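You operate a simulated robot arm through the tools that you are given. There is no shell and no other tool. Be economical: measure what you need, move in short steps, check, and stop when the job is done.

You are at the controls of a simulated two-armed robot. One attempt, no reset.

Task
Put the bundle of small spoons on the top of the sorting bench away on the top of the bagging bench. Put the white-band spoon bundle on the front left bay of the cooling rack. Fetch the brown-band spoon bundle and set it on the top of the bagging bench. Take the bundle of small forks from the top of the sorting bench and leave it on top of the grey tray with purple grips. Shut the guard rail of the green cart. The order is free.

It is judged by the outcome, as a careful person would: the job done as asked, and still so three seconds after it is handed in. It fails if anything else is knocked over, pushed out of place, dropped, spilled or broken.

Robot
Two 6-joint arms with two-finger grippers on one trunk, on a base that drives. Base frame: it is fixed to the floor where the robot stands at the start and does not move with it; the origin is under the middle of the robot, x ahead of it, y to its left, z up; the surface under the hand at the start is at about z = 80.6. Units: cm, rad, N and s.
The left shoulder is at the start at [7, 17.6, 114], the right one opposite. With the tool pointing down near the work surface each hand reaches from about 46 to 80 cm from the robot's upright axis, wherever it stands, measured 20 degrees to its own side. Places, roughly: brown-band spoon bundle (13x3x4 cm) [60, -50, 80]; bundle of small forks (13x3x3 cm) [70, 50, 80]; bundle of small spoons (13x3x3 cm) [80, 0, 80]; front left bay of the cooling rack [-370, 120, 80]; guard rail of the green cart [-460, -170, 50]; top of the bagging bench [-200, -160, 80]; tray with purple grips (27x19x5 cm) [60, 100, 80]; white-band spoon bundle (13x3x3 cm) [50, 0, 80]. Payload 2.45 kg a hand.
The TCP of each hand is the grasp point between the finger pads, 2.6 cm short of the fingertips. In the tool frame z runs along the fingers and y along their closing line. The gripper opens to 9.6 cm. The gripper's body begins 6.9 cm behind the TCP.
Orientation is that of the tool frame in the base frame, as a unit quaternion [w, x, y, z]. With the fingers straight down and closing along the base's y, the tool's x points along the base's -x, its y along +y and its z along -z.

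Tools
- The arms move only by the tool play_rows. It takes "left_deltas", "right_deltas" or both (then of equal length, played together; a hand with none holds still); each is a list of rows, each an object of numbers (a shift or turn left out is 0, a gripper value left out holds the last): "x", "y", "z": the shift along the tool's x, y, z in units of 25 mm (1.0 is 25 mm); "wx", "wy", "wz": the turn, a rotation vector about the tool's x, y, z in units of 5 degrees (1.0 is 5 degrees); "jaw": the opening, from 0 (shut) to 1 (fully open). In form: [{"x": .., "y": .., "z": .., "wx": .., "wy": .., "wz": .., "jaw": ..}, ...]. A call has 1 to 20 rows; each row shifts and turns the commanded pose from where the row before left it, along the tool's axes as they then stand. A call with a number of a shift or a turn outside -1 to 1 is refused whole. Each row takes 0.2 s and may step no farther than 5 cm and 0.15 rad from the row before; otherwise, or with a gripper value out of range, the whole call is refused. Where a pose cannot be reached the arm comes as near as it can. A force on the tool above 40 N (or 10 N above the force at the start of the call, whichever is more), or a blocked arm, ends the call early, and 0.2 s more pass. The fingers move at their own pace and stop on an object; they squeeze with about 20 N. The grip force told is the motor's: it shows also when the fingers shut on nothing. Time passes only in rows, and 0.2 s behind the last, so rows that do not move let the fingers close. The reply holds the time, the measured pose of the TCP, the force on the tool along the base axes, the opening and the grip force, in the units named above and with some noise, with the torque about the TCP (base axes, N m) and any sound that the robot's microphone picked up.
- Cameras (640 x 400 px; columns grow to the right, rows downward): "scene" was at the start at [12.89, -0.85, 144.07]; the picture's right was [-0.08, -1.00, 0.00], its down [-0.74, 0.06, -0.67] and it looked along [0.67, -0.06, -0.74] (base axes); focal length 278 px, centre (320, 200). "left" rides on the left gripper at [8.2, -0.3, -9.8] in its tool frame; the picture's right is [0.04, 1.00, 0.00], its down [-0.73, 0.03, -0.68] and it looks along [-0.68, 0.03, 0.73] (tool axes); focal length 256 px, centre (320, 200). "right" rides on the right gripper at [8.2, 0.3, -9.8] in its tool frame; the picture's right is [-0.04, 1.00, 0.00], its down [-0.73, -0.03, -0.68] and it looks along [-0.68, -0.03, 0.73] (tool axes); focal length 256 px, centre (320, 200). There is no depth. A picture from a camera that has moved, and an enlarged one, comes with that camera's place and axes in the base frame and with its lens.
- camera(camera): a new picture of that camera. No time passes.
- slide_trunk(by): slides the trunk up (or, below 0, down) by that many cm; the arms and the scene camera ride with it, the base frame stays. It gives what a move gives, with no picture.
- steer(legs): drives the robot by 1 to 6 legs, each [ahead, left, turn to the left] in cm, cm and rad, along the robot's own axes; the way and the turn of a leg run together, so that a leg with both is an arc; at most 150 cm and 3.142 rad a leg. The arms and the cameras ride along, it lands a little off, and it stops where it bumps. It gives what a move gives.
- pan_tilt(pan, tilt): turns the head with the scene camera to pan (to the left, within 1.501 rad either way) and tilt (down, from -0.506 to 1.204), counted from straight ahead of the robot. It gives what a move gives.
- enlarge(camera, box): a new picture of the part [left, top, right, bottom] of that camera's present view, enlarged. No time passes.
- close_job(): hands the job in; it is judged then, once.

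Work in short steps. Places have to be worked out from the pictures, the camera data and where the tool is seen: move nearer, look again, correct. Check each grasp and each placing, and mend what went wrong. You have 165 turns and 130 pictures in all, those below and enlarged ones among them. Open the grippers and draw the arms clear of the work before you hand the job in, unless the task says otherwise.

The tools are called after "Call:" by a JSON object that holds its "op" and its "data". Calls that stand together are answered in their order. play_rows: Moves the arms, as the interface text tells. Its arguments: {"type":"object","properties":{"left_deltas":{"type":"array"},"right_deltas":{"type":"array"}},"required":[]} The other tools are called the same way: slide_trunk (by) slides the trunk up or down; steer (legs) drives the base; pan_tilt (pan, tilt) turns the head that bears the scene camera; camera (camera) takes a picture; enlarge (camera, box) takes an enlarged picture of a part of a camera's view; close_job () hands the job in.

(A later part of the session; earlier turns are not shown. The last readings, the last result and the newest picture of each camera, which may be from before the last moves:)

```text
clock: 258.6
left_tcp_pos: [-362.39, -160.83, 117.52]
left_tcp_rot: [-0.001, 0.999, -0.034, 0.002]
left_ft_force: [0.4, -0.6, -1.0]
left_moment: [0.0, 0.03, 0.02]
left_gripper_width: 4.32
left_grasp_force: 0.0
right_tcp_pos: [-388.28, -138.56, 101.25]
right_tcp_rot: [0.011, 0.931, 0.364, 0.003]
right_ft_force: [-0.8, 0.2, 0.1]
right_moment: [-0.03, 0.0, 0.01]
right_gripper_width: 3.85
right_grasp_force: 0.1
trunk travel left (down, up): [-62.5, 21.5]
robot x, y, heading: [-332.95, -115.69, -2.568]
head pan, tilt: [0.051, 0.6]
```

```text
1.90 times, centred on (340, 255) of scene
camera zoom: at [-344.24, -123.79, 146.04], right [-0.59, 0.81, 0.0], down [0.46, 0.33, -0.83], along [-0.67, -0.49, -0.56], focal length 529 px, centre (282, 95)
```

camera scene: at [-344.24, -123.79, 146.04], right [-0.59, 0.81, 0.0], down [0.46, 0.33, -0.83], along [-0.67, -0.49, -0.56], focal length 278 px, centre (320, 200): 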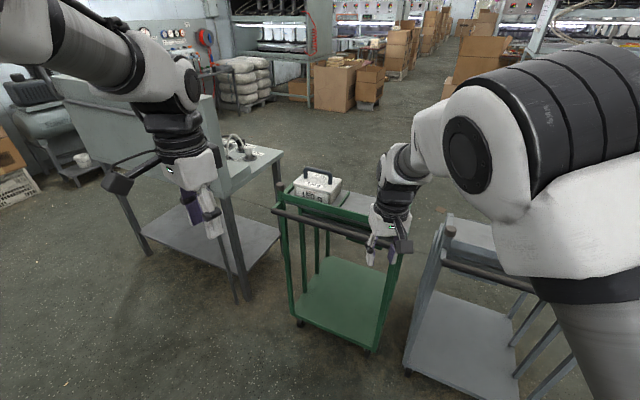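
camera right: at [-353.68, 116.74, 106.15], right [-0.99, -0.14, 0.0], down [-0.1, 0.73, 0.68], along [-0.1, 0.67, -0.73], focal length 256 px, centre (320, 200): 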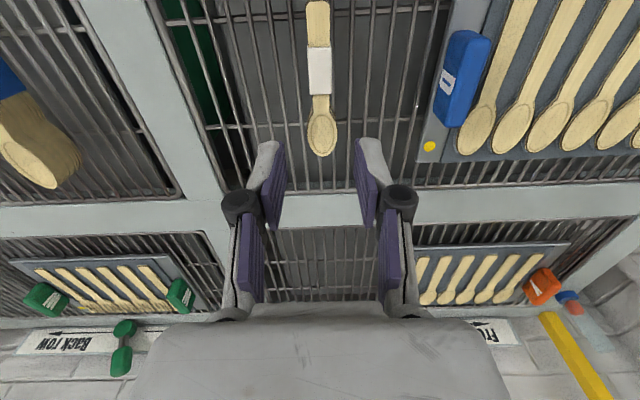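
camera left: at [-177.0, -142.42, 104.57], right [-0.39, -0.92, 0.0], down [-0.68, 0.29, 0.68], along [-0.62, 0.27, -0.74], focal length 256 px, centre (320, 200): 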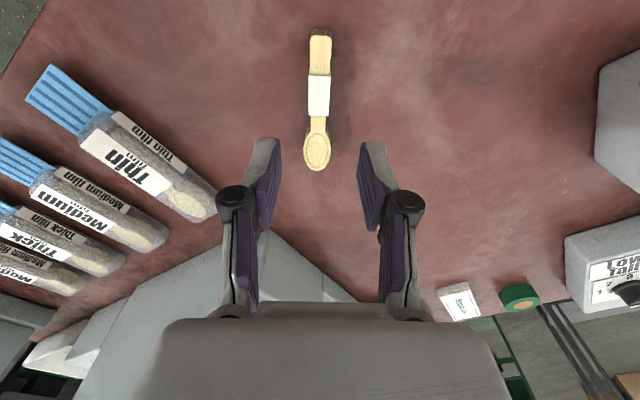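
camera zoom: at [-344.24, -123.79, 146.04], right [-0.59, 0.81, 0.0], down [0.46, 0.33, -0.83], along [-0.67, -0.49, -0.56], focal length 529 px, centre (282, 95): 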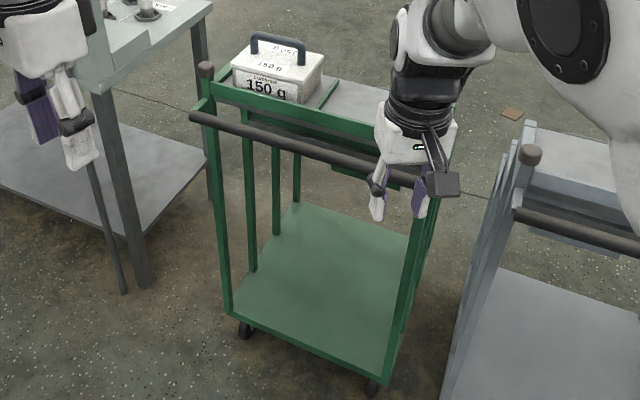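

The rail must be on the cart's far (−x) side. I'll go around via the open floor to the +y side and look from there.

Call:
{"op": "steer", "data": {"legs": [[-40, 0, 0], [0, 0, -0.574], [0, -85, 0], [150, 0, 0], [80, 0, 0]]}}

Call:
{"op": "pan_tilt", "data": {"pan": 1.0, "tilt": 0.5}}

Call:
{"op": "camera", "data": {"camera": "scene"}}

```text
clock: 277.6
left_tcp_pos: [-578.41, -27.74, 117.6]
left_tcp_rot: [-0.001, 0.944, -0.329, 0.002]
left_ft_force: [-0.3, -0.4, 0.2]
left_moment: [0.02, -0.02, -0.02]
left_gripper_width: 4.34
left_grasp_force: 0.0
right_tcp_pos: [-586.96, 5.31, 101.27]
right_tcp_rot: [0.011, 0.997, 0.07, -0.002]
right_ft_force: [0.2, -0.3, -0.1]
right_moment: [-0.02, -0.03, -0.01]
right_gripper_width: 3.85
right_grasp_force: 0.0
trunk travel left (down, up): [-62.5, 21.5]
robot x, y, heading: [-528.51, -7.46, 3.116]
head pan, tilt: [0.051, 0.6]
```

```text
clock: 278.9
left_tcp_pos: [-578.52, -27.61, 117.61]
left_tcp_rot: [0.0, 0.944, -0.329, 0.003]
left_ft_force: [-0.3, -0.3, 0.4]
left_moment: [0.01, 0.01, -0.01]
left_gripper_width: 4.33
left_grasp_force: 0.0
right_tcp_pos: [-587.02, 5.3, 101.36]
right_tcp_rot: [0.012, 0.998, 0.069, 0.0]
right_ft_force: [0.1, -0.1, -0.4]
right_moment: [0.03, 0.01, 0.02]
right_gripper_width: 3.82
right_grasp_force: 0.0
trunk travel left (down, up): [-62.5, 21.5]
robot x, y, heading: [-528.6, -7.48, 3.113]
head pan, tilt: [1.0, 0.499]
```

```text
61 pictures are left
camera scene: at [-538.69, -14.85, 146.94], right [-0.83, 0.56, 0.0], down [0.27, 0.4, -0.88], along [-0.49, -0.73, -0.48], focal length 278 px, centre (320, 200)
```

scene: 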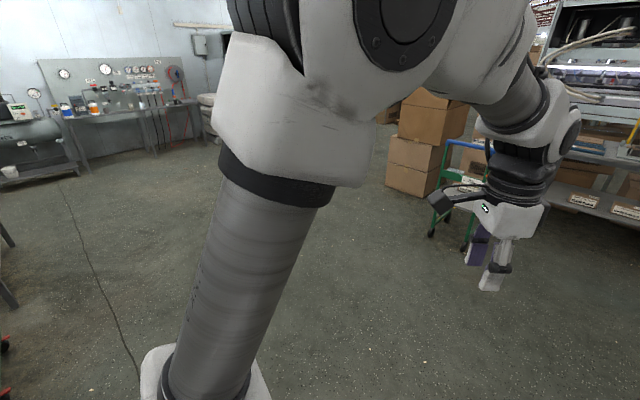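

Call:
{"op": "steer", "data": {"legs": [[0, 0, 2.05]]}}

Call:
{"op": "pan_tilt", "data": {"pan": 0, "tilt": 0.5}}

Call:
{"op": "camera", "data": {"camera": "scene"}}

```text
clock: 284.2
left_tcp_pos: [-486.92, -41.62, 117.67]
left_tcp_rot: [-0.002, 0.768, 0.641, 0.0]
left_ft_force: [-0.8, 0.4, 0.4]
left_moment: [-0.02, -0.02, -0.01]
left_gripper_width: 4.32
left_grasp_force: 0.0
right_tcp_pos: [-511.85, -64.86, 101.28]
right_tcp_rot: [0.006, 0.453, 0.892, 0.009]
right_ft_force: [0.5, 0.7, 0.3]
right_moment: [-0.01, 0.01, 0.01]
right_gripper_width: 3.83
right_grasp_force: 0.0
trunk travel left (down, up): [-62.5, 21.5]
robot x, y, heading: [-528.22, -7.35, -1.109]
head pan, tilt: [1.0, 0.499]
```

```text
clock: 285.5
left_tcp_pos: [-487.1, -41.57, 117.63]
left_tcp_rot: [-0.001, 0.768, 0.641, 0.001]
left_ft_force: [0.3, -0.4, -0.1]
left_moment: [0.0, 0.01, -0.02]
left_gripper_width: 4.34
left_grasp_force: 0.1
right_tcp_pos: [-511.92, -64.76, 101.25]
right_tcp_rot: [0.006, 0.452, 0.892, 0.01]
right_ft_force: [0.1, 0.2, 0.3]
right_moment: [0.01, -0.01, -0.01]
right_gripper_width: 3.83
right_grasp_force: 0.1
trunk travel left (down, up): [-62.5, 21.5]
robot x, y, heading: [-528.54, -7.08, -1.104]
head pan, tilt: [0.0, 0.499]
```

```text
60 pictures are left
camera scene: at [-522.16, -20.08, 146.94], right [-0.89, -0.45, 0.0], down [-0.22, 0.43, -0.88], along [0.39, -0.78, -0.48], focal length 278 px, centre (320, 200)
```

scene: 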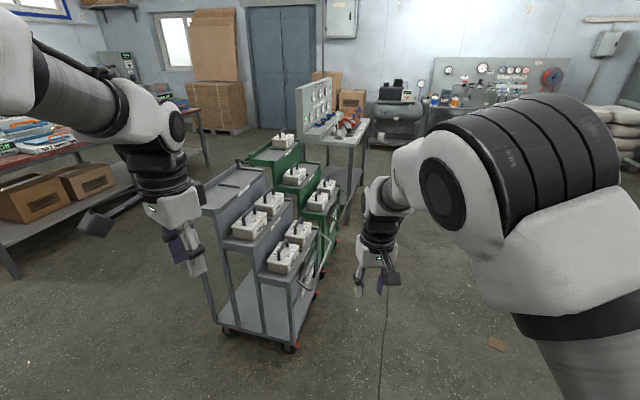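

Call:
{"op": "enlarge", "data": {"camera": "scene", "box": [190, 120, 370, 360]}}

```text
1.67 times, centred on (280, 240) of scene
camera zoom: at [-522.16, -20.08, 146.94], right [-0.89, -0.45, 0.0], down [-0.22, 0.43, -0.88], along [0.39, -0.78, -0.48], focal length 463 px, centre (387, 133)
```

zoom: 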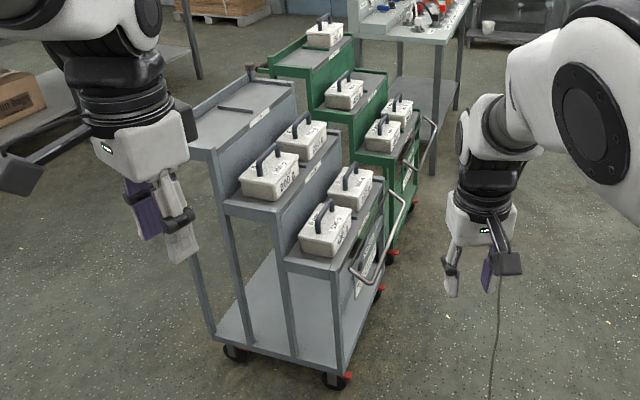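

The carts are stepped with rails on their front (−x) faces. I'll drive around to face the green cart's front.

Call:
{"op": "steer", "data": {"legs": [[0, 0, -0.467], [0, -30, 0], [148, 0, 0], [0, 0, 1.571]]}}

Call:
{"op": "pan_tilt", "data": {"pan": 0, "tilt": 0.6}}

Call:
{"op": "camera", "data": {"camera": "scene"}}

```text
clock: 299.7
left_tcp_pos: [-511.9, -131.19, 117.65]
left_tcp_rot: [-0.002, 0.311, 0.95, 0.0]
left_ft_force: [0.5, -0.1, 0.2]
left_moment: [-0.03, 0.0, 0.02]
left_gripper_width: 4.3
left_grasp_force: 0.1
right_tcp_pos: [-502.05, -163.89, 101.25]
right_tcp_rot: [0.0, -0.087, 0.996, 0.012]
right_ft_force: [0.4, -0.4, -0.4]
right_moment: [0.04, -0.03, 0.0]
right_gripper_width: 3.83
right_grasp_force: 0.0
trunk travel left (down, up): [-62.5, 21.5]
robot x, y, heading: [-560.94, -153.54, 0.015]
head pan, tilt: [0.0, 0.499]
```

```text
clock: 300.3
left_tcp_pos: [-511.85, -131.17, 117.62]
left_tcp_rot: [-0.002, 0.312, 0.95, 0.0]
left_ft_force: [0.2, 0.0, 0.2]
left_moment: [0.0, -0.02, -0.01]
left_gripper_width: 4.33
left_grasp_force: 0.0
right_tcp_pos: [-501.98, -163.96, 101.25]
right_tcp_rot: [0.0, -0.088, 0.996, 0.013]
right_ft_force: [-0.3, 0.2, 0.6]
right_moment: [-0.03, 0.01, -0.02]
right_gripper_width: 3.84
right_grasp_force: 0.2
trunk travel left (down, up): [-62.5, 21.5]
robot x, y, heading: [-560.84, -153.54, 0.004]
head pan, tilt: [0.0, 0.6]
```

```text
58 pictures are left
camera scene: at [-547.11, -153.46, 146.04], right [0.01, -1.0, 0.0], down [-0.56, -0.01, -0.83], along [0.83, 0.01, -0.56], focal length 278 px, centre (320, 200)
```

scene: 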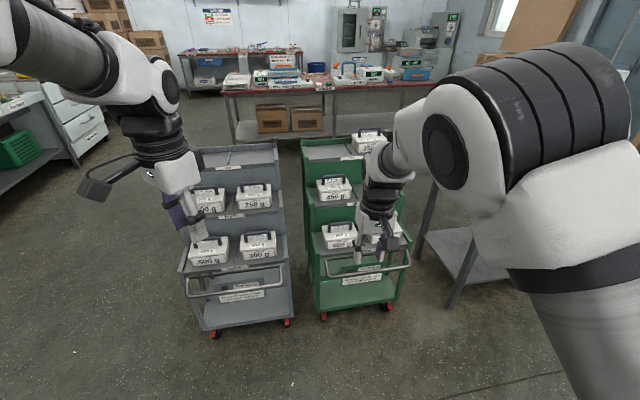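

Call:
{"op": "enlarge", "data": {"camera": "scene", "box": [295, 200, 425, 330]}}

Call:
{"op": "enlarge", "data": {"camera": "scene", "box": [165, 200, 305, 330]}}

```text
3.08 times, centred on (360, 265) of scene
camera zoom: at [-547.11, -153.46, 146.04], right [0.01, -1.0, 0.0], down [-0.56, -0.01, -0.83], along [0.83, 0.01, -0.56], focal length 855 px, centre (197, 0)
```

zoom: 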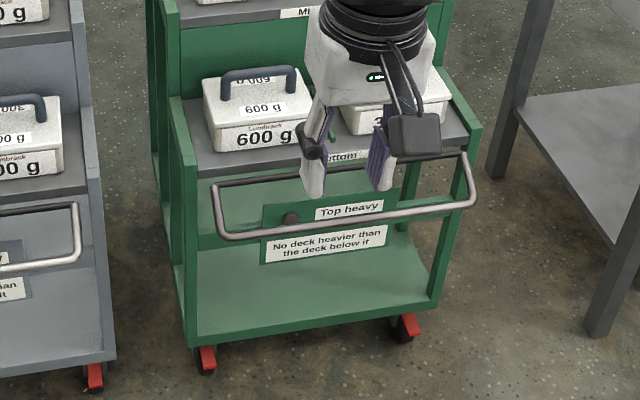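

```text
3.08 times, centred on (235, 265) of scene
camera zoom: at [-547.11, -153.46, 146.04], right [0.01, -1.0, 0.0], down [-0.56, -0.01, -0.83], along [0.83, 0.01, -0.56], focal length 855 px, centre (582, 0)
```

zoom: 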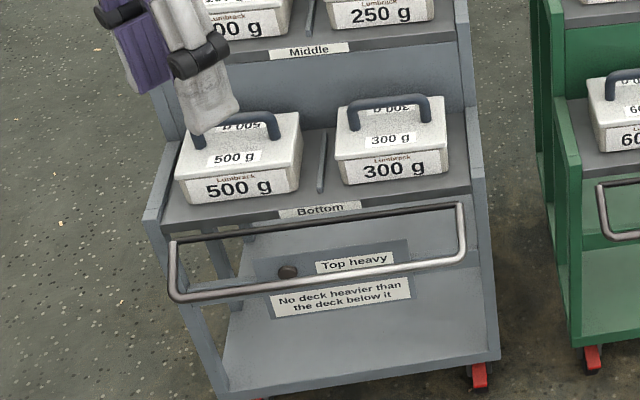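

The rail is a U-shaped bar at the green cart's bottom tier. To learn how it hinges, I'll lower the trunk for a lower viewpoint.

Call:
{"op": "slide_trunk", "data": {"by": -45}}

Call:
{"op": "pan_tilt", "data": {"pan": -0.25, "tilt": 0.5}}

Call:
{"op": "camera", "data": {"camera": "scene"}}

Call:
{"op": "camera", "data": {"camera": "right"}}

```text
refused: -45 is not a number from -40 to 40
```

```text
clock: 301.1
left_tcp_pos: [-511.91, -131.28, 117.57]
left_tcp_rot: [-0.002, 0.312, 0.95, -0.001]
left_ft_force: [1.3, -0.1, -0.5]
left_moment: [-0.01, 0.0, 0.0]
left_gripper_width: 4.34
left_grasp_force: 0.1
right_tcp_pos: [-501.97, -163.72, 101.3]
right_tcp_rot: [0.0, -0.087, 0.996, 0.012]
right_ft_force: [0.0, 0.1, 0.6]
right_moment: [-0.01, 0.02, 0.0]
right_gripper_width: 3.85
right_grasp_force: 0.0
trunk travel left (down, up): [-62.5, 21.5]
robot x, y, heading: [-560.74, -153.49, 0.009]
head pan, tilt: [-0.25, 0.499]
```

```text
55 pictures are left
camera scene: at [-547.11, -155.71, 146.94], right [-0.24, -0.97, 0.0], down [-0.47, 0.11, -0.88], along [0.85, -0.21, -0.48], focal length 278 px, centre (320, 200)
```

scene: 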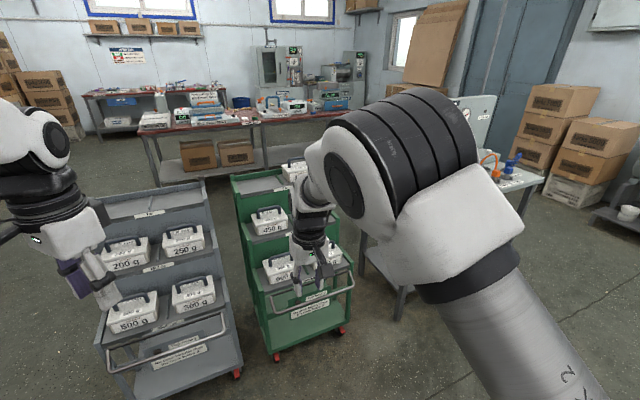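

```text
54 pictures are left
camera right: at [-510.03, -165.22, 111.14], right [-0.14, 0.99, 0.02], down [0.73, 0.08, 0.68], along [0.67, 0.11, -0.73], focal length 256 px, centre (320, 200)
```

right: 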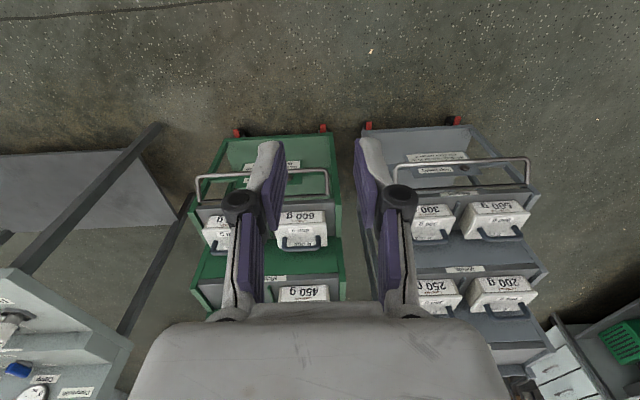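

Call:
{"op": "slide_trunk", "data": {"by": -40}}

Call:
{"op": "camera", "data": {"camera": "scene"}}

Call:
{"op": "camera", "data": {"camera": "right"}}

```text
clock: 304.9
left_tcp_pos: [-511.99, -131.15, 77.68]
left_tcp_rot: [-0.002, 0.312, 0.95, -0.001]
left_ft_force: [0.8, -0.5, -0.3]
left_moment: [0.0, -0.01, 0.01]
left_gripper_width: 4.29
left_grasp_force: 0.0
right_tcp_pos: [-501.99, -163.87, 61.24]
right_tcp_rot: [-0.001, -0.088, 0.996, 0.012]
right_ft_force: [-0.1, 0.4, -0.5]
right_moment: [-0.03, 0.0, -0.04]
right_gripper_width: 3.83
right_grasp_force: 0.0
trunk travel left (down, up): [-22.5, 61.5]
robot x, y, heading: [-560.88, -153.66, 0.011]
head pan, tilt: [-0.25, 0.499]
```

```text
53 pictures are left
camera scene: at [-547.13, -155.72, 106.95], right [-0.24, -0.97, 0.0], down [-0.47, 0.11, -0.88], along [0.85, -0.21, -0.48], focal length 278 px, centre (320, 200)
```

scene: 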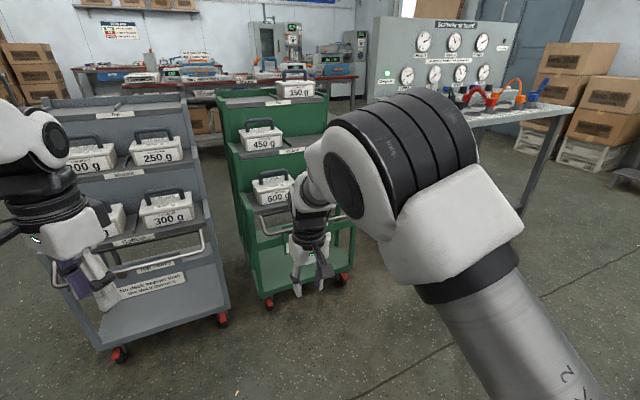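

```text
52 pictures are left
camera right: at [-510.05, -165.21, 71.15], right [-0.14, 0.99, 0.02], down [0.73, 0.08, 0.68], along [0.67, 0.11, -0.73], focal length 256 px, centre (320, 200)
```

right: 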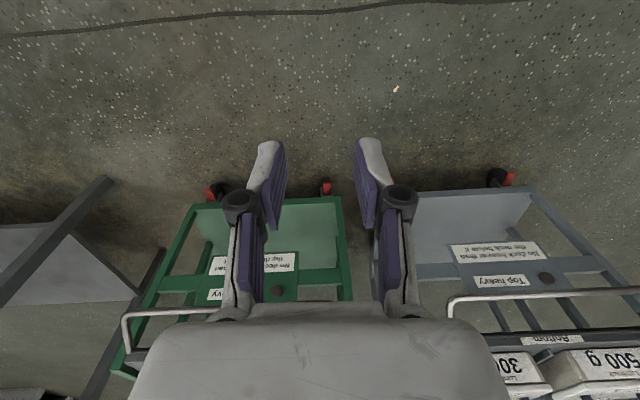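

Call:
{"op": "enlarge", "data": {"camera": "scene", "box": [30, 170, 220, 330]}}

Call:
{"op": "enlarge", "data": {"camera": "scene", "box": [220, 160, 370, 310]}}

```text
2.50 times, centred on (125, 250) of scene
camera zoom: at [-547.13, -155.72, 106.95], right [-0.24, -0.97, 0.0], down [-0.47, 0.11, -0.88], along [0.85, -0.21, -0.48], focal length 694 px, centre (808, 75)
```

zoom: 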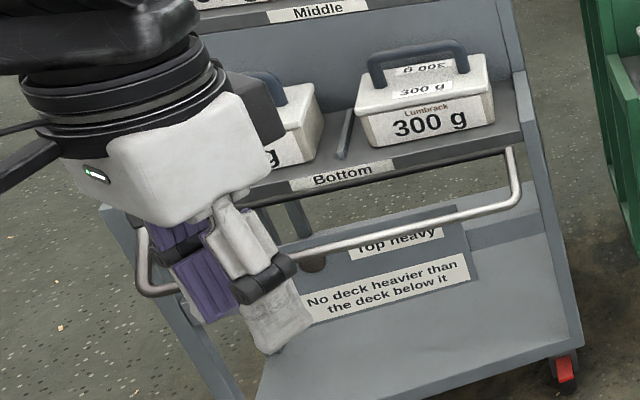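

```text
2.67 times, centred on (295, 235) of scene
camera zoom: at [-547.13, -155.72, 106.95], right [-0.24, -0.97, 0.0], down [-0.47, 0.11, -0.88], along [0.85, -0.21, -0.48], focal length 741 px, centre (387, 107)
```

zoom: 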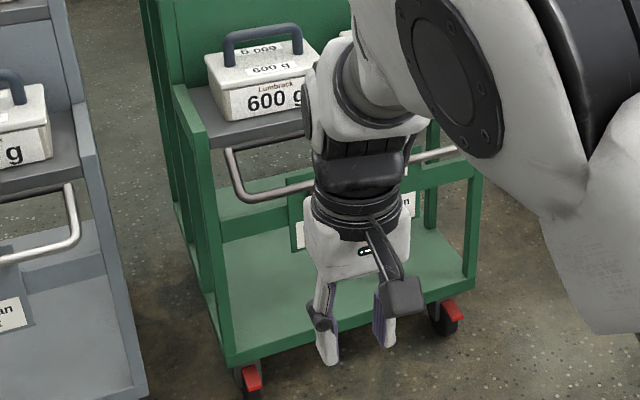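

The rail is a loop hinged under the bottom tier's front edge. It droops outward now, with its free bar near (-460,-175,48), and a catch knob sits on the plate behind it at z≈44, so shutting means swinging it in against the knob. I'll bring the right hand in front, jaws shut, and pitch the fingers forward.

Call:
{"op": "play_rows", "data": {"right_deltas": [{"x": -0.85, "y": -0.9, "jaw": 0}, {"x": -0.85, "y": -0.9}, {"x": -0.85, "y": -0.9}, {"x": -0.85, "y": -0.9}, {"x": -0.85, "y": -0.9}, {"x": -0.85, "y": -0.9}, {"x": -0.85, "y": -0.9}, {"x": -0.85, "y": -0.9}, {"wy": -1}, {"wy": -1}, {"wy": -1}, {"wy": -1}, {"wy": -1}, {"wy": -1}, {"wy": -1}, {"wy": -1}, {"wy": -1}, {"wy": -1}, {}]}}

Call:
{"op": "camera", "data": {"camera": "right"}}

Call:
{"op": "camera", "data": {"camera": "scene"}}

```text
clock: 308.9
left_tcp_pos: [-511.74, -131.15, 77.64]
left_tcp_rot: [-0.002, 0.312, 0.95, 0.0]
left_ft_force: [0.2, -0.7, 0.2]
left_moment: [-0.01, -0.02, 0.0]
left_gripper_width: 4.31
left_grasp_force: 0.1
right_tcp_pos: [-485.34, -177.94, 60.6]
right_tcp_rot: [0.388, -0.081, 0.916, 0.058]
right_ft_force: [-0.7, 0.4, 0.4]
right_moment: [-0.03, -0.01, 0.01]
right_gripper_width: 0.0
right_grasp_force: 20.1
right hand out of reach, approached as far as the arm can: row 7, 8, 18
trunk travel left (down, up): [-22.5, 61.5]
robot x, y, heading: [-561.15, -153.61, 0.014]
head pan, tilt: [-0.25, 0.499]
```

```text
49 pictures are left
camera right: at [-497.83, -180.21, 61.53], right [-0.17, 0.98, 0.07], down [0.03, -0.07, 1.0], along [0.99, 0.17, -0.02], focal length 256 px, centre (320, 200)
```

right: 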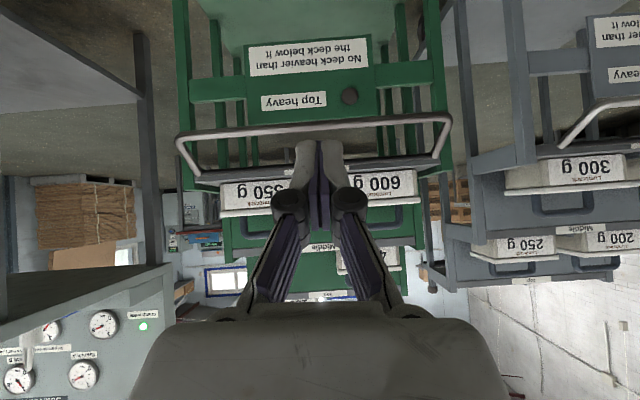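

```text
48 pictures are left
camera scene: at [-547.12, -155.72, 106.94], right [-0.24, -0.97, 0.0], down [-0.47, 0.11, -0.88], along [0.85, -0.21, -0.48], focal length 278 px, centre (320, 200)
```

scene: 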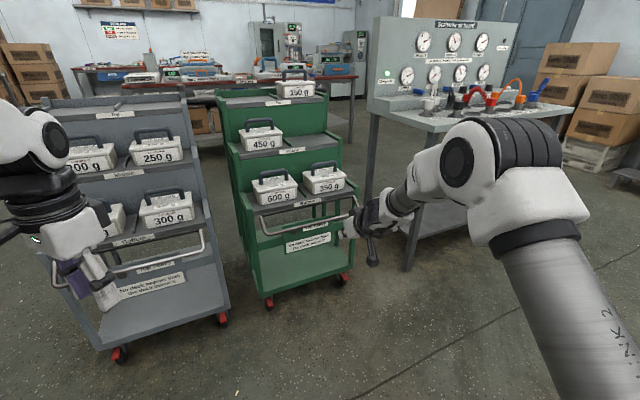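

Call:
{"op": "enlarge", "data": {"camera": "right", "box": [165, 30, 465, 220]}}

```text
2.11 times, centred on (315, 125) of right
camera zoom: at [-497.83, -180.21, 61.53], right [-0.17, 0.98, 0.07], down [0.03, -0.07, 1.0], along [0.99, 0.17, -0.02], focal length 539 px, centre (330, 358)
```

zoom: 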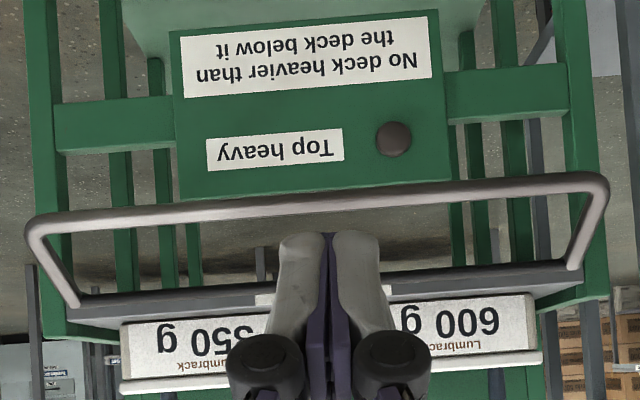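

The picture now shows it clearly: a U rail hinged at the shelf's front edge, hanging outward and down about 45°; the round knob is just a "Top heavy" lamp. Shut must be upright in front of the weights. I'll pinch its bar and swing it up. First I'll retract a little and turn the jaws 90° so they close in the vertical plane.

Call:
{"op": "play_rows", "data": {"right_deltas": [{"x": 0.7, "z": -0.72}, {"x": 0.7, "z": -0.72}, {"x": 0.7, "z": -0.72}, {"x": 0.7, "z": -0.72}, {"x": 0.7, "z": -0.72}, {"x": 0.7, "z": -0.72}, {"wz": -1}, {"wz": -1}, {"wz": -1}, {"wz": -1}, {"wz": -1}, {"wz": -1}, {"wz": -1}, {"wz": -1}, {"wz": -1}, {"wz": -1}, {"wz": -1}, {"wz": -1}, {"wz": -1}, {"wz": -1}]}}

Call:
{"op": "play_rows", "data": {"right_deltas": [{"wz": -1}, {"wz": -1}, {"wz": -1}, {"wz": -1, "jaw": 0.5}, {}, {}]}}

```text
clock: 313.1
left_tcp_pos: [-511.81, -131.19, 77.6]
left_tcp_rot: [-0.002, 0.311, 0.95, 0.0]
left_ft_force: [1.2, 0.1, -0.5]
left_moment: [0.02, -0.03, 0.01]
left_gripper_width: 4.31
left_grasp_force: 0.0
right_tcp_pos: [-490.96, -176.87, 67.72]
right_tcp_rot: [0.348, -0.594, 0.704, -0.171]
right_ft_force: [-0.4, -0.8, 0.2]
right_moment: [0.02, -0.02, 0.0]
right_gripper_width: 0.0
right_grasp_force: 19.9
right hand out of reach, approached as far as the arm can: row 5, 6, 7, 8, 9, 10, 11, 12, 13, 14, 15, 16, 17, 18, 19, 20
trunk travel left (down, up): [-22.5, 61.5]
robot x, y, heading: [-560.95, -153.76, 0.008]
head pan, tilt: [-0.25, 0.499]
```

```text
clock: 314.5
left_tcp_pos: [-511.88, -131.16, 77.63]
left_tcp_rot: [-0.002, 0.31, 0.951, 0.0]
left_ft_force: [-0.6, 0.7, 1.1]
left_moment: [0.0, -0.02, -0.04]
left_gripper_width: 4.34
left_grasp_force: 0.1
right_tcp_pos: [-489.85, -177.06, 69.1]
right_tcp_rot: [-0.313, 0.707, -0.592, 0.229]
right_ft_force: [-0.4, 0.1, -0.4]
right_moment: [0.0, 0.01, -0.02]
right_gripper_width: 4.8
right_grasp_force: 0.1
right hand out of reach, approached as far as the arm can: row 1, 2, 3, 4
trunk travel left (down, up): [-22.5, 61.5]
robot x, y, heading: [-560.99, -153.33, 0.007]
head pan, tilt: [-0.25, 0.499]
```

The right arm is stretched again. As before, I'll lower it about 17 cm to flex the elbow, then try drawing back.

Call:
{"op": "play_rows", "data": {"right_deltas": [{"y": 0.71, "z": 0.7}, {"y": 0.71, "z": 0.7}, {"y": 0.71, "z": 0.7}, {"y": 0.71, "z": 0.7}, {"y": 0.71, "z": 0.7}, {"y": 0.71, "z": 0.7}, {"y": 0.71, "z": 0.7}, {"y": 0.3, "z": -0.3}, {"y": 0.3, "z": -0.3}, {"y": 0.3, "z": -0.3}, {"y": 0.3, "z": -0.3}, {}]}}

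```text
clock: 317.1
left_tcp_pos: [-511.83, -131.07, 77.74]
left_tcp_rot: [-0.002, 0.312, 0.95, -0.001]
left_ft_force: [-0.1, 0.1, 0.5]
left_moment: [0.0, -0.01, -0.01]
left_gripper_width: 4.31
left_grasp_force: 0.1
right_tcp_pos: [-482.56, -177.76, 60.72]
right_tcp_rot: [-0.312, 0.707, -0.591, 0.23]
right_ft_force: [0.7, 0.0, -0.4]
right_moment: [0.01, -0.02, -0.02]
right_gripper_width: 4.81
right_grasp_force: 0.1
right hand out of reach, approached as far as the arm can: row 1, 2, 3, 4, 5, 6, 7, 8, 9, 10, 11
trunk travel left (down, up): [-22.5, 61.5]
robot x, y, heading: [-561.08, -153.59, 0.009]
head pan, tilt: [-0.25, 0.499]
```

I'll use the pitch trick that freed the left arm: pitch down about the wrist, then pitch up with the tip travelling slightly less than the arc, then draw back.

Call:
{"op": "play_rows", "data": {"right_deltas": [{"wx": -1, "y": 0.75}, {"wx": -1, "y": 0.75}, {"wx": -1, "y": 0.75}, {"wx": 1, "y": -0.65}, {"wx": 1, "y": -0.65}, {"wx": 1, "y": -0.65}, {"wx": 1, "y": -0.65}, {"wx": 1, "y": -0.65}, {"y": 0.1, "z": -0.1}, {"y": 0.1, "z": -0.1}, {"y": 0.1, "z": -0.1}, {"y": 0.1, "z": -0.1}, {}]}}

```text
clock: 319.9
left_tcp_pos: [-511.86, -131.18, 77.74]
left_tcp_rot: [-0.002, 0.312, 0.95, -0.001]
left_ft_force: [0.2, -0.1, 0.1]
left_moment: [-0.02, 0.01, -0.02]
left_gripper_width: 4.33
left_grasp_force: 0.1
right_tcp_pos: [-475.55, -177.82, 65.59]
right_tcp_rot: [-0.374, 0.677, -0.568, 0.281]
right_ft_force: [0.2, -0.2, 0.9]
right_moment: [-0.02, 0.0, 0.01]
right_gripper_width: 4.81
right_grasp_force: 0.0
right hand out of reach, approached as far as the arm can: row 6, 7, 8, 9, 11, 12
trunk travel left (down, up): [-22.5, 61.5]
robot x, y, heading: [-560.92, -153.58, 0.014]
head pan, tilt: [-0.25, 0.499]
```

Call:
{"op": "steer", "data": {"legs": [[-12, 0, 0]]}}

Call:
{"op": "play_rows", "data": {"right_deltas": [{"y": 0.4, "z": 0.28}, {"y": 0.4, "z": 0.28}, {"y": 0.4, "z": 0.28}, {"y": 0.4, "z": 0.28}, {"y": 0.4, "z": 0.28}, {"y": 0.4, "z": 0.28}, {"y": 0.4, "z": 0.28}, {"y": 0.4, "z": 0.28}, {"y": 0.4, "z": 0.28}, {"y": 0.4, "z": 0.28}, {"y": 0.4, "z": 0.28}, {"y": 0.4, "z": 0.28}, {"y": 0.16, "z": -0.25}, {"y": 0.16, "z": -0.25}, {"y": 0.16, "z": -0.25}, {"y": 0.16, "z": -0.25}]}}

```text
clock: 321.2
left_tcp_pos: [-524.33, -131.28, 77.75]
left_tcp_rot: [-0.001, 0.311, 0.95, 0.0]
left_ft_force: [-0.1, -1.0, -0.6]
left_moment: [0.04, -0.01, 0.01]
left_gripper_width: 4.3
left_grasp_force: 0.1
right_tcp_pos: [-488.01, -178.03, 65.6]
right_tcp_rot: [-0.375, 0.677, -0.568, 0.281]
right_ft_force: [0.1, -0.1, 0.2]
right_moment: [-0.03, -0.01, 0.0]
right_gripper_width: 4.79
right_grasp_force: 0.1
trunk travel left (down, up): [-22.5, 61.5]
robot x, y, heading: [-573.4, -153.84, 0.009]
head pan, tilt: [-0.25, 0.499]
```

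```text
clock: 324.6
left_tcp_pos: [-524.19, -131.21, 77.63]
left_tcp_rot: [-0.002, 0.312, 0.95, 0.0]
left_ft_force: [-0.1, -0.2, -0.4]
left_moment: [-0.03, 0.0, 0.04]
left_gripper_width: 4.34
left_grasp_force: 0.1
right_tcp_pos: [-484.05, -177.78, 52.57]
right_tcp_rot: [-0.374, 0.677, -0.569, 0.281]
right_ft_force: [0.3, -0.2, 0.1]
right_moment: [0.01, -0.02, 0.01]
right_gripper_width: 4.8
right_grasp_force: 0.1
right hand out of reach, approached as far as the arm can: row 1, 2, 3, 4, 5, 7, 8, 10, 13, 14, 15, 16
trunk travel left (down, up): [-22.5, 61.5]
robot x, y, heading: [-573.16, -153.47, 0.014]
head pan, tilt: [-0.25, 0.499]
```

Rows become accepted below shoulder level. The left arm freed itself when rising from below through that level, so I'll lower further, rise, then draw back.

Call:
{"op": "play_rows", "data": {"right_deltas": [{"y": 0.6, "z": 0.42}, {"y": 0.6, "z": 0.42}, {"y": 0.6, "z": 0.42}, {"y": 0.6, "z": 0.42}, {"y": 0.6, "z": 0.42}, {"y": 0.6, "z": 0.42}, {"y": -0.6, "z": -0.42}, {"y": -0.6, "z": -0.42}, {"y": -0.6, "z": -0.42}, {"y": -0.6, "z": -0.42}, {"y": -0.6, "z": -0.42}, {"y": 0.16, "z": -0.25}, {"y": 0.16, "z": -0.25}, {"y": 0.16, "z": -0.25}, {"y": 0.16, "z": -0.25}, {"y": 0.16, "z": -0.25}]}}

```text
clock: 328.0
left_tcp_pos: [-524.23, -131.37, 77.71]
left_tcp_rot: [-0.001, 0.312, 0.95, 0.0]
left_ft_force: [-0.5, -0.1, -1.2]
left_moment: [0.0, -0.02, -0.01]
left_gripper_width: 4.32
left_grasp_force: 0.0
right_tcp_pos: [-483.67, -177.57, 50.73]
right_tcp_rot: [-0.374, 0.677, -0.569, 0.281]
right_ft_force: [0.3, -0.2, 0.6]
right_moment: [-0.02, 0.0, -0.01]
right_gripper_width: 4.81
right_grasp_force: 0.2
right hand out of reach, approached as far as the arm can: row 9, 12, 13, 14, 15, 16
trunk travel left (down, up): [-22.5, 61.5]
robot x, y, heading: [-573.11, -153.73, 0.008]
head pan, tilt: [-0.25, 0.499]
```

Call:
{"op": "play_rows", "data": {"right_deltas": [{"y": 0.7, "z": 0.48}, {"y": 0.7, "z": 0.48}, {"y": 0.7, "z": 0.48}, {"y": 0.7, "z": 0.48}, {"y": 0.7, "z": 0.48}, {"y": 0.7, "z": 0.48}, {"y": 0.7, "z": 0.48}, {"y": 0.7, "z": 0.48}, {"y": 0.7, "z": 0.48}, {"y": 0.16, "z": -0.25}, {"y": 0.16, "z": -0.25}, {"y": 0.16, "z": -0.25}, {"y": 0.16, "z": -0.25}, {"y": 0.16, "z": -0.25}, {"y": 0.16, "z": -0.25}]}}

```text
clock: 331.2
left_tcp_pos: [-524.15, -131.22, 77.6]
left_tcp_rot: [-0.002, 0.312, 0.95, 0.0]
left_ft_force: [-0.4, -0.2, -0.5]
left_moment: [0.0, 0.0, 0.02]
left_gripper_width: 4.31
left_grasp_force: 0.1
right_tcp_pos: [-487.48, -180.05, 32.87]
right_tcp_rot: [-0.374, 0.676, -0.569, 0.281]
right_ft_force: [-0.3, -0.7, 0.2]
right_moment: [0.01, 0.01, -0.04]
right_gripper_width: 4.79
right_grasp_force: 0.1
right hand out of reach, approached as far as the arm can: row 6, 7, 8, 9, 10, 11, 12, 13, 14, 15
trunk travel left (down, up): [-22.5, 61.5]
robot x, y, heading: [-573.19, -153.38, 0.012]
head pan, tilt: [-0.25, 0.499]
```

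Now I'll rise vertically through shoulder level and try drawing back there.

Call:
{"op": "play_rows", "data": {"right_deltas": [{"y": -0.7, "z": -0.48}, {"y": -0.7, "z": -0.48}, {"y": -0.7, "z": -0.48}, {"y": -0.7, "z": -0.48}, {"y": -0.7, "z": -0.48}, {"y": -0.7, "z": -0.48}, {"y": -0.7, "z": -0.48}, {"y": -0.7, "z": -0.48}, {"y": -0.7, "z": -0.48}, {"y": -0.7, "z": -0.48}, {"y": -0.7, "z": -0.48}, {"y": 0.25, "z": -0.38}, {"y": 0.25, "z": -0.38}, {"y": 0.25, "z": -0.38}, {"y": 0.25, "z": -0.38}]}}

```text
clock: 334.4
left_tcp_pos: [-524.16, -131.34, 77.67]
left_tcp_rot: [-0.002, 0.312, 0.95, 0.0]
left_ft_force: [-0.7, 0.0, 0.2]
left_moment: [0.01, 0.01, -0.01]
left_gripper_width: 4.3
left_grasp_force: 0.1
right_tcp_pos: [-484.48, -182.3, 54.78]
right_tcp_rot: [-0.374, 0.677, -0.569, 0.28]
right_ft_force: [-0.1, 0.3, 0.4]
right_moment: [-0.02, 0.01, -0.01]
right_gripper_width: 4.79
right_grasp_force: 0.1
right hand out of reach, approached as far as the arm can: row 1, 2, 3, 4, 5, 6, 7, 8, 9, 10, 12, 13
trunk travel left (down, up): [-22.5, 61.5]
robot x, y, heading: [-572.9, -153.58, 0.01]
head pan, tilt: [-0.25, 0.499]
```

The last back-moves were accepted. Continue drawing back.

Call:
{"op": "play_rows", "data": {"right_deltas": [{"y": 0.25, "z": -0.38}, {"y": 0.25, "z": -0.38}, {"y": 0.25, "z": -0.38}, {"y": 0.25, "z": -0.38}, {"y": 0.25, "z": -0.38}, {"y": 0.25, "z": -0.38}, {"y": 0.25, "z": -0.38}, {"y": 0.25, "z": -0.38}]}}

```text
clock: 336.2
left_tcp_pos: [-524.25, -131.24, 77.87]
left_tcp_rot: [-0.002, 0.311, 0.95, 0.0]
left_ft_force: [-0.2, -0.1, 0.2]
left_moment: [0.0, -0.01, -0.05]
left_gripper_width: 4.31
left_grasp_force: 0.0
right_tcp_pos: [-485.01, -184.39, 56.68]
right_tcp_rot: [-0.374, 0.678, -0.569, 0.279]
right_ft_force: [-0.2, -0.7, -0.7]
right_moment: [-0.01, -0.01, 0.02]
right_gripper_width: 4.79
right_grasp_force: 0.0
right hand out of reach, approached as far as the arm can: row 1, 2, 3, 4, 5, 6, 7, 8
trunk travel left (down, up): [-22.5, 61.5]
robot x, y, heading: [-573.29, -153.47, 0.013]
head pan, tilt: [-0.25, 0.499]
```

The right arm won't relax, so I'll use the left arm (still flexed) for the rail. First I'll swing the right arm up out of the way.

Call:
{"op": "play_rows", "data": {"right_deltas": [{"y": -0.83, "z": -0.56}, {"y": -0.83, "z": -0.56}, {"y": -0.83, "z": -0.56}, {"y": -0.83, "z": -0.56}, {"y": -0.83, "z": -0.56}, {"y": -0.83, "z": -0.56}, {"y": -0.83, "z": -0.56}, {"y": -0.83, "z": -0.56}, {"y": -0.83, "z": -0.56}, {"y": -0.83, "z": -0.56}, {"y": -0.83, "z": -0.56}, {"y": -0.83, "z": -0.56}, {"y": -0.83, "z": -0.56}, {"y": -0.83, "z": -0.56}, {"y": -0.83, "z": -0.56}, {"y": -0.83, "z": -0.56}, {"y": -0.83, "z": -0.56}, {"y": -0.83, "z": -0.56}, {"y": -0.83, "z": -0.56}, {"y": -0.83, "z": -0.56}]}}

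```text
clock: 340.4
left_tcp_pos: [-524.21, -131.28, 77.79]
left_tcp_rot: [0.0, 0.312, 0.95, 0.0]
left_ft_force: [-0.2, 0.0, -0.8]
left_moment: [0.0, -0.05, 0.02]
left_gripper_width: 4.31
left_grasp_force: 0.0
right_tcp_pos: [-493.57, -183.89, 101.89]
right_tcp_rot: [-0.375, 0.677, -0.568, 0.28]
right_ft_force: [-0.7, 0.7, -0.1]
right_moment: [0.01, -0.01, -0.04]
right_gripper_width: 4.8
right_grasp_force: 0.1
right hand out of reach, approached as far as the arm can: row 12, 13, 14, 15, 16, 17, 18, 19, 20
trunk travel left (down, up): [-22.5, 61.5]
robot x, y, heading: [-573.67, -153.78, 0.017]
head pan, tilt: [-0.25, 0.499]
```

Call:
{"op": "play_rows", "data": {"right_deltas": [{"y": 0.83, "z": 0.56}, {"y": 0.83, "z": 0.56}, {"y": 0.83, "z": 0.56}, {"y": 0.83, "z": 0.56}, {"y": 0.83, "z": 0.56}, {"y": 0.3, "z": -0.45}, {"y": 0.3, "z": -0.45}, {"y": 0.3, "z": -0.45}, {"y": 0.3, "z": -0.45}, {"y": 0.3, "z": -0.45}, {"y": 0.3, "z": -0.45}]}}

```text
clock: 342.8
left_tcp_pos: [-524.29, -131.28, 77.76]
left_tcp_rot: [-0.001, 0.312, 0.95, 0.0]
left_ft_force: [-0.5, 0.2, -1.2]
left_moment: [0.01, 0.02, 0.01]
left_gripper_width: 4.3
left_grasp_force: 0.0
right_tcp_pos: [-501.9, -185.37, 89.38]
right_tcp_rot: [-0.374, 0.676, -0.569, 0.281]
right_ft_force: [-0.5, 0.1, 0.1]
right_moment: [0.0, -0.03, -0.05]
right_gripper_width: 4.82
right_grasp_force: 0.1
trunk travel left (down, up): [-22.5, 61.5]
robot x, y, heading: [-573.24, -153.85, 0.011]
head pan, tilt: [-0.25, 0.499]
```

The right arm is free again. I'll draw it back a bit more, drive forward 29, and lower the hand in front of the rail.

Call:
{"op": "play_rows", "data": {"right_deltas": [{"y": 0.35, "z": -0.52}, {"y": 0.35, "z": -0.52}, {"y": 0.35, "z": -0.52}, {"y": 0.35, "z": -0.52}, {"y": 0.35, "z": -0.52}, {"y": 0.35, "z": -0.52}, {"y": 0.35, "z": -0.52}, {"y": 0.35, "z": -0.52}, {"y": 0.35, "z": -0.52}]}}

Call:
{"op": "steer", "data": {"legs": [[29, 0, 0]]}}

Call:
{"op": "play_rows", "data": {"right_deltas": [{"y": 0.83, "z": 0.56}, {"y": 0.83, "z": 0.56}, {"y": 0.83, "z": 0.56}, {"y": 0.83, "z": 0.56}, {"y": 0.83, "z": 0.56}, {"y": 0.83, "z": 0.56}, {"y": 0.83, "z": 0.56}, {"y": 0.83, "z": 0.56}, {}]}}

Call:
{"op": "camera", "data": {"camera": "right"}}

```text
clock: 344.8
left_tcp_pos: [-524.21, -131.24, 77.65]
left_tcp_rot: [-0.002, 0.311, 0.95, -0.001]
left_ft_force: [-0.3, -0.4, 0.6]
left_moment: [0.0, 0.02, 0.0]
left_gripper_width: 4.33
left_grasp_force: 0.1
right_tcp_pos: [-509.53, -187.28, 88.64]
right_tcp_rot: [-0.374, 0.676, -0.569, 0.281]
right_ft_force: [0.5, -0.4, 0.0]
right_moment: [0.0, -0.03, 0.02]
right_gripper_width: 4.8
right_grasp_force: 0.1
right hand out of reach, approached as far as the arm can: row 6, 7, 8, 9
trunk travel left (down, up): [-22.5, 61.5]
robot x, y, heading: [-573.27, -153.68, 0.013]
head pan, tilt: [-0.25, 0.499]
```

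```text
clock: 346.8
left_tcp_pos: [-495.12, -131.05, 77.7]
left_tcp_rot: [-0.001, 0.313, 0.95, -0.001]
left_ft_force: [1.1, -0.1, 0.2]
left_moment: [-0.02, 0.03, -0.01]
left_gripper_width: 4.32
left_grasp_force: 0.1
right_tcp_pos: [-480.59, -187.17, 88.49]
right_tcp_rot: [-0.373, 0.677, -0.569, 0.281]
right_ft_force: [0.4, -0.2, -0.5]
right_moment: [-0.02, 0.03, 0.01]
right_gripper_width: 4.78
right_grasp_force: 0.1
trunk travel left (down, up): [-22.5, 61.5]
robot x, y, heading: [-544.53, -153.33, 0.011]
head pan, tilt: [-0.25, 0.499]
```

```text
clock: 348.8
left_tcp_pos: [-495.2, -131.24, 77.68]
left_tcp_rot: [-0.002, 0.313, 0.95, 0.001]
left_ft_force: [-0.2, -0.5, 0.2]
left_moment: [0.01, 0.0, -0.01]
left_gripper_width: 4.31
left_grasp_force: 0.0
right_tcp_pos: [-480.98, -187.98, 71.4]
right_tcp_rot: [-0.374, 0.676, -0.569, 0.282]
right_ft_force: [-0.4, -0.1, -0.1]
right_moment: [-0.02, 0.01, -0.01]
right_gripper_width: 4.82
right_grasp_force: 0.0
right hand out of reach, approached as far as the arm can: row 4, 5, 6, 7
trunk travel left (down, up): [-22.5, 61.5]
robot x, y, heading: [-544.72, -153.14, 0.013]
head pan, tilt: [-0.25, 0.499]
```

```text
46 pictures are left
camera right: at [-487.47, -197.78, 76.35], right [-0.57, -0.03, -0.82], down [-0.67, 0.59, 0.44], along [0.48, 0.8, -0.36], focal length 256 px, centre (320, 200)
```

right: 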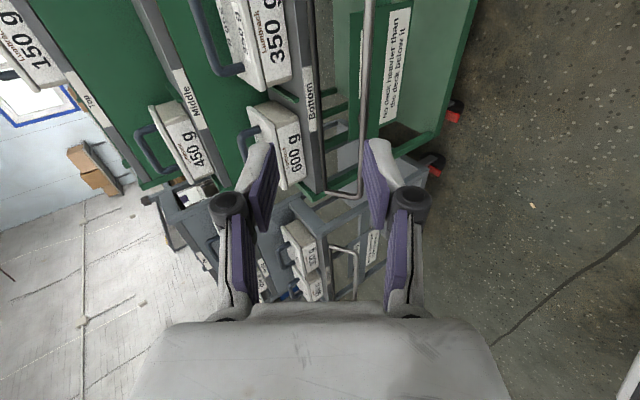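

This side view confirms the geometry: bar centre ≈(-462.5,-175,50), hinge ≈(-457.4,-173,55). I'll move to a pre-grasp 8 cm short along the finger direction.

Call:
{"op": "play_rows", "data": {"right_deltas": [{"x": -0.41, "y": 0.32, "z": 0.99}, {"x": -0.41, "y": 0.32, "z": 0.99}, {"x": -0.41, "y": 0.32, "z": 0.99}, {"x": -0.41, "y": 0.32, "z": 0.99}, {"x": -0.41, "y": 0.32, "z": 0.99}, {"x": -0.41, "y": 0.32, "z": 0.99}, {"x": -0.41, "y": 0.32, "z": 0.99}, {"x": -0.41, "y": 0.31, "z": 0.97}, {}]}}

Call:
{"op": "camera", "data": {"camera": "right"}}

```text
clock: 350.8
left_tcp_pos: [-495.22, -131.16, 77.71]
left_tcp_rot: [-0.001, 0.313, 0.95, -0.001]
left_ft_force: [0.5, 0.1, -0.7]
left_moment: [-0.01, 0.01, 0.01]
left_gripper_width: 4.33
left_grasp_force: 0.0
right_tcp_pos: [-470.23, -176.37, 55.72]
right_tcp_rot: [-0.373, 0.676, -0.57, 0.281]
right_ft_force: [0.1, 0.4, 0.0]
right_moment: [-0.01, 0.01, 0.01]
right_gripper_width: 4.81
right_grasp_force: 0.0
trunk travel left (down, up): [-22.5, 61.5]
robot x, y, heading: [-544.37, -153.3, 0.008]
head pan, tilt: [-0.25, 0.499]
```

```text
45 pictures are left
camera right: at [-476.76, -186.23, 60.6], right [-0.57, -0.03, -0.82], down [-0.67, 0.6, 0.44], along [0.48, 0.8, -0.36], focal length 256 px, centre (320, 200)
```

right: 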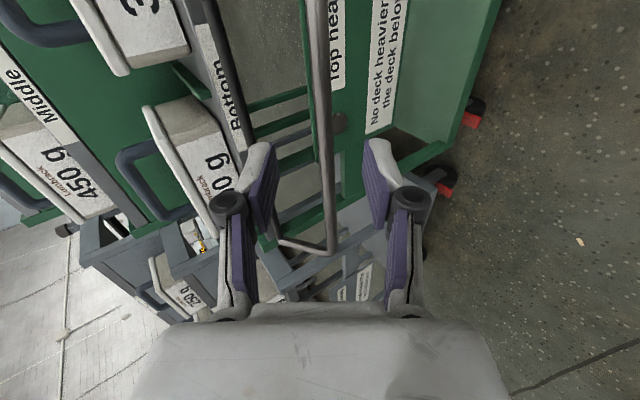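

The bar is centred between the fingers. I'll advance 7 cm along the fingers and check.

Call:
{"op": "play_rows", "data": {"right_deltas": [{"z": 0.7}, {"z": 0.7}, {"z": 0.7}, {"z": 0.7}, {}]}}

Call:
{"op": "camera", "data": {"camera": "right"}}

```text
clock: 352.0
left_tcp_pos: [-495.31, -131.11, 77.71]
left_tcp_rot: [-0.002, 0.313, 0.95, -0.001]
left_ft_force: [0.1, -0.2, 0.2]
left_moment: [0.03, 0.0, 0.02]
left_gripper_width: 4.33
left_grasp_force: 0.1
right_tcp_pos: [-464.41, -175.4, 51.51]
right_tcp_rot: [-0.373, 0.676, -0.57, 0.281]
right_ft_force: [0.1, 0.5, 0.2]
right_moment: [0.0, 0.02, -0.04]
right_gripper_width: 4.81
right_grasp_force: 0.1
trunk travel left (down, up): [-22.5, 61.5]
robot x, y, heading: [-544.48, -153.02, 0.007]
head pan, tilt: [-0.25, 0.499]
```

```text
44 pictures are left
camera right: at [-470.85, -185.18, 56.55], right [-0.57, -0.03, -0.82], down [-0.67, 0.6, 0.44], along [0.48, 0.8, -0.36], focal length 256 px, centre (320, 200)
```

right: 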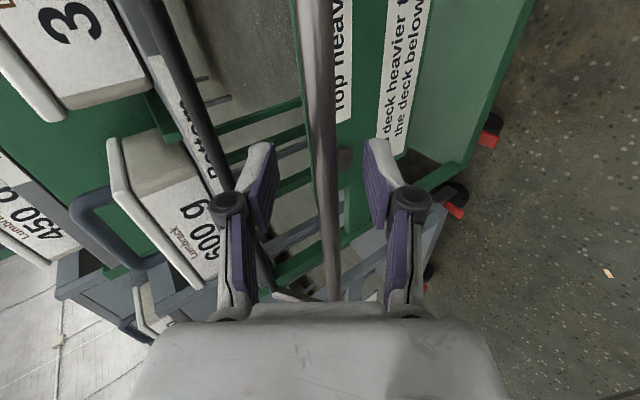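

Advance 1.2 cm more and close on the bar.

Call:
{"op": "play_rows", "data": {"right_deltas": [{"z": 0.25}, {"z": 0.25}, {"jaw": 0}, {}, {}, {}]}}

Call:
{"op": "camera", "data": {"camera": "right"}}

```text
clock: 353.4
left_tcp_pos: [-495.3, -131.21, 77.64]
left_tcp_rot: [-0.001, 0.313, 0.95, 0.0]
left_ft_force: [0.5, 0.3, -0.7]
left_moment: [0.04, 0.0, 0.01]
left_gripper_width: 4.33
left_grasp_force: 0.0
right_tcp_pos: [-463.42, -175.07, 50.61]
right_tcp_rot: [-0.373, 0.676, -0.57, 0.28]
right_ft_force: [-6.8, -1.5, -3.7]
right_moment: [-0.82, -0.14, 0.54]
right_gripper_width: 1.3
right_grasp_force: 39.4
trunk travel left (down, up): [-22.5, 61.5]
robot x, y, heading: [-544.58, -153.38, 0.008]
head pan, tilt: [-0.25, 0.499]
```

```text
43 pictures are left
camera right: at [-469.97, -184.98, 55.63], right [-0.57, -0.03, -0.82], down [-0.67, 0.6, 0.44], along [0.47, 0.8, -0.36], focal length 256 px, centre (320, 200)
```

right: 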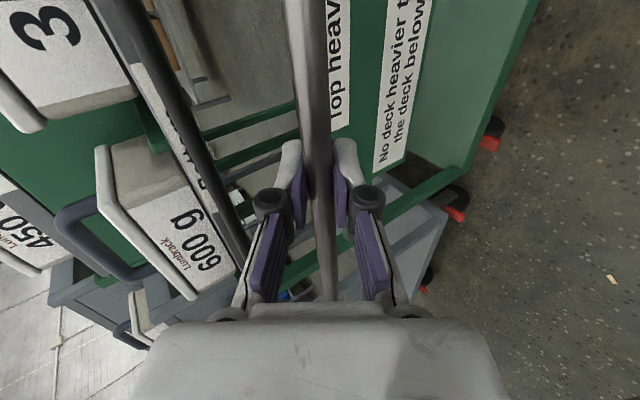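

The bar is held (1.3 cm). I'll start swinging it up along the hinge arc in small steps, watching the force.

Call:
{"op": "play_rows", "data": {"right_deltas": [{"y": -0.117, "z": -0.358}, {"y": -0.117, "z": -0.358}, {"y": -0.208, "z": -0.313}, {"y": -0.208, "z": -0.313}, {}]}}

```text
clock: 354.6
left_tcp_pos: [-495.07, -130.91, 77.57]
left_tcp_rot: [-0.002, 0.312, 0.95, -0.002]
left_ft_force: [0.0, 0.2, -0.5]
left_moment: [0.01, -0.03, -0.02]
left_gripper_width: 4.33
left_grasp_force: 0.1
right_tcp_pos: [-464.99, -175.42, 53.91]
right_tcp_rot: [-0.375, 0.677, -0.567, 0.281]
right_ft_force: [31.4, 16.1, 3.2]
right_moment: [-0.65, -0.23, 0.66]
right_gripper_width: 1.35
right_grasp_force: 40.0
trunk travel left (down, up): [-22.5, 61.5]
robot x, y, heading: [-544.38, -153.25, 0.01]
head pan, tilt: [-0.25, 0.499]
```

The pull-back force shows the arm is now about horizontal, with a radius nearer 6 cm. I'll ease inward and continue on the tighter arc.

Call:
{"op": "play_rows", "data": {"right_deltas": [{"y": -0.157, "z": 0.23}, {"y": -0.28, "z": -0.141}, {"y": -0.28, "z": -0.141}, {}]}}

```text
clock: 355.6
left_tcp_pos: [-495.46, -131.25, 77.82]
left_tcp_rot: [-0.001, 0.314, 0.949, 0.0]
left_ft_force: [-0.1, 0.6, -0.4]
left_moment: [0.03, -0.03, 0.01]
left_gripper_width: 4.31
left_grasp_force: 0.0
right_tcp_pos: [-464.57, -175.8, 55.55]
right_tcp_rot: [-0.374, 0.674, -0.571, 0.282]
right_ft_force: [-30.2, -5.3, 0.3]
right_moment: [-0.82, -0.09, 0.58]
right_gripper_width: 1.32
right_grasp_force: 39.5
trunk travel left (down, up): [-22.5, 61.5]
robot x, y, heading: [-544.07, -153.57, 0.002]
head pan, tilt: [-0.25, 0.499]
```

The forces fit a radius of about 9.5 cm with the arm now horizontal. I'll loosen the jaws to cage the bar (about 2.3 cm) so small errors don't load the cart, and continue up.

Call:
{"op": "play_rows", "data": {"right_deltas": [{"jaw": 0.24}, {}, {"y": -0.443, "z": -0.223}, {"y": -0.443, "z": -0.223}, {"y": -0.485, "z": -0.1}, {"y": -0.485, "z": -0.1}, {}]}}

Call:
{"op": "camera", "data": {"camera": "right"}}

```text
clock: 357.2
left_tcp_pos: [-495.23, -131.22, 77.59]
left_tcp_rot: [-0.002, 0.314, 0.95, 0.0]
left_ft_force: [0.1, 0.0, 0.1]
left_moment: [-0.01, 0.02, 0.0]
left_gripper_width: 4.36
left_grasp_force: 0.1
right_tcp_pos: [-463.04, -175.4, 60.23]
right_tcp_rot: [-0.375, 0.676, -0.569, 0.281]
right_ft_force: [-1.4, -0.4, -1.1]
right_moment: [-0.01, 0.03, 0.06]
right_gripper_width: 2.42
right_grasp_force: 1.2
trunk travel left (down, up): [-22.5, 61.5]
robot x, y, heading: [-544.4, -153.43, 0.007]
head pan, tilt: [-0.25, 0.499]
```

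```text
42 pictures are left
camera right: at [-469.58, -185.25, 65.22], right [-0.57, -0.03, -0.82], down [-0.67, 0.6, 0.44], along [0.48, 0.8, -0.36], focal length 256 px, centre (320, 200)
```

right: 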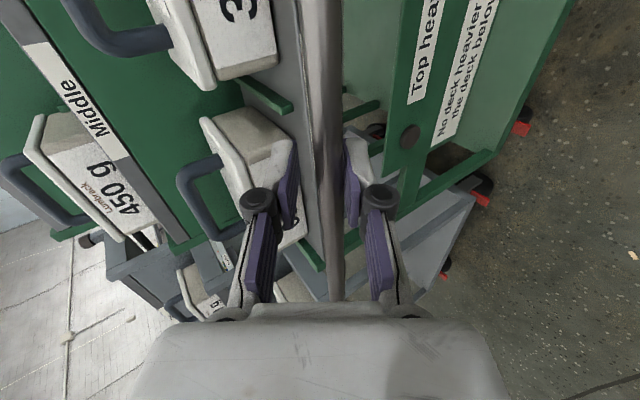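

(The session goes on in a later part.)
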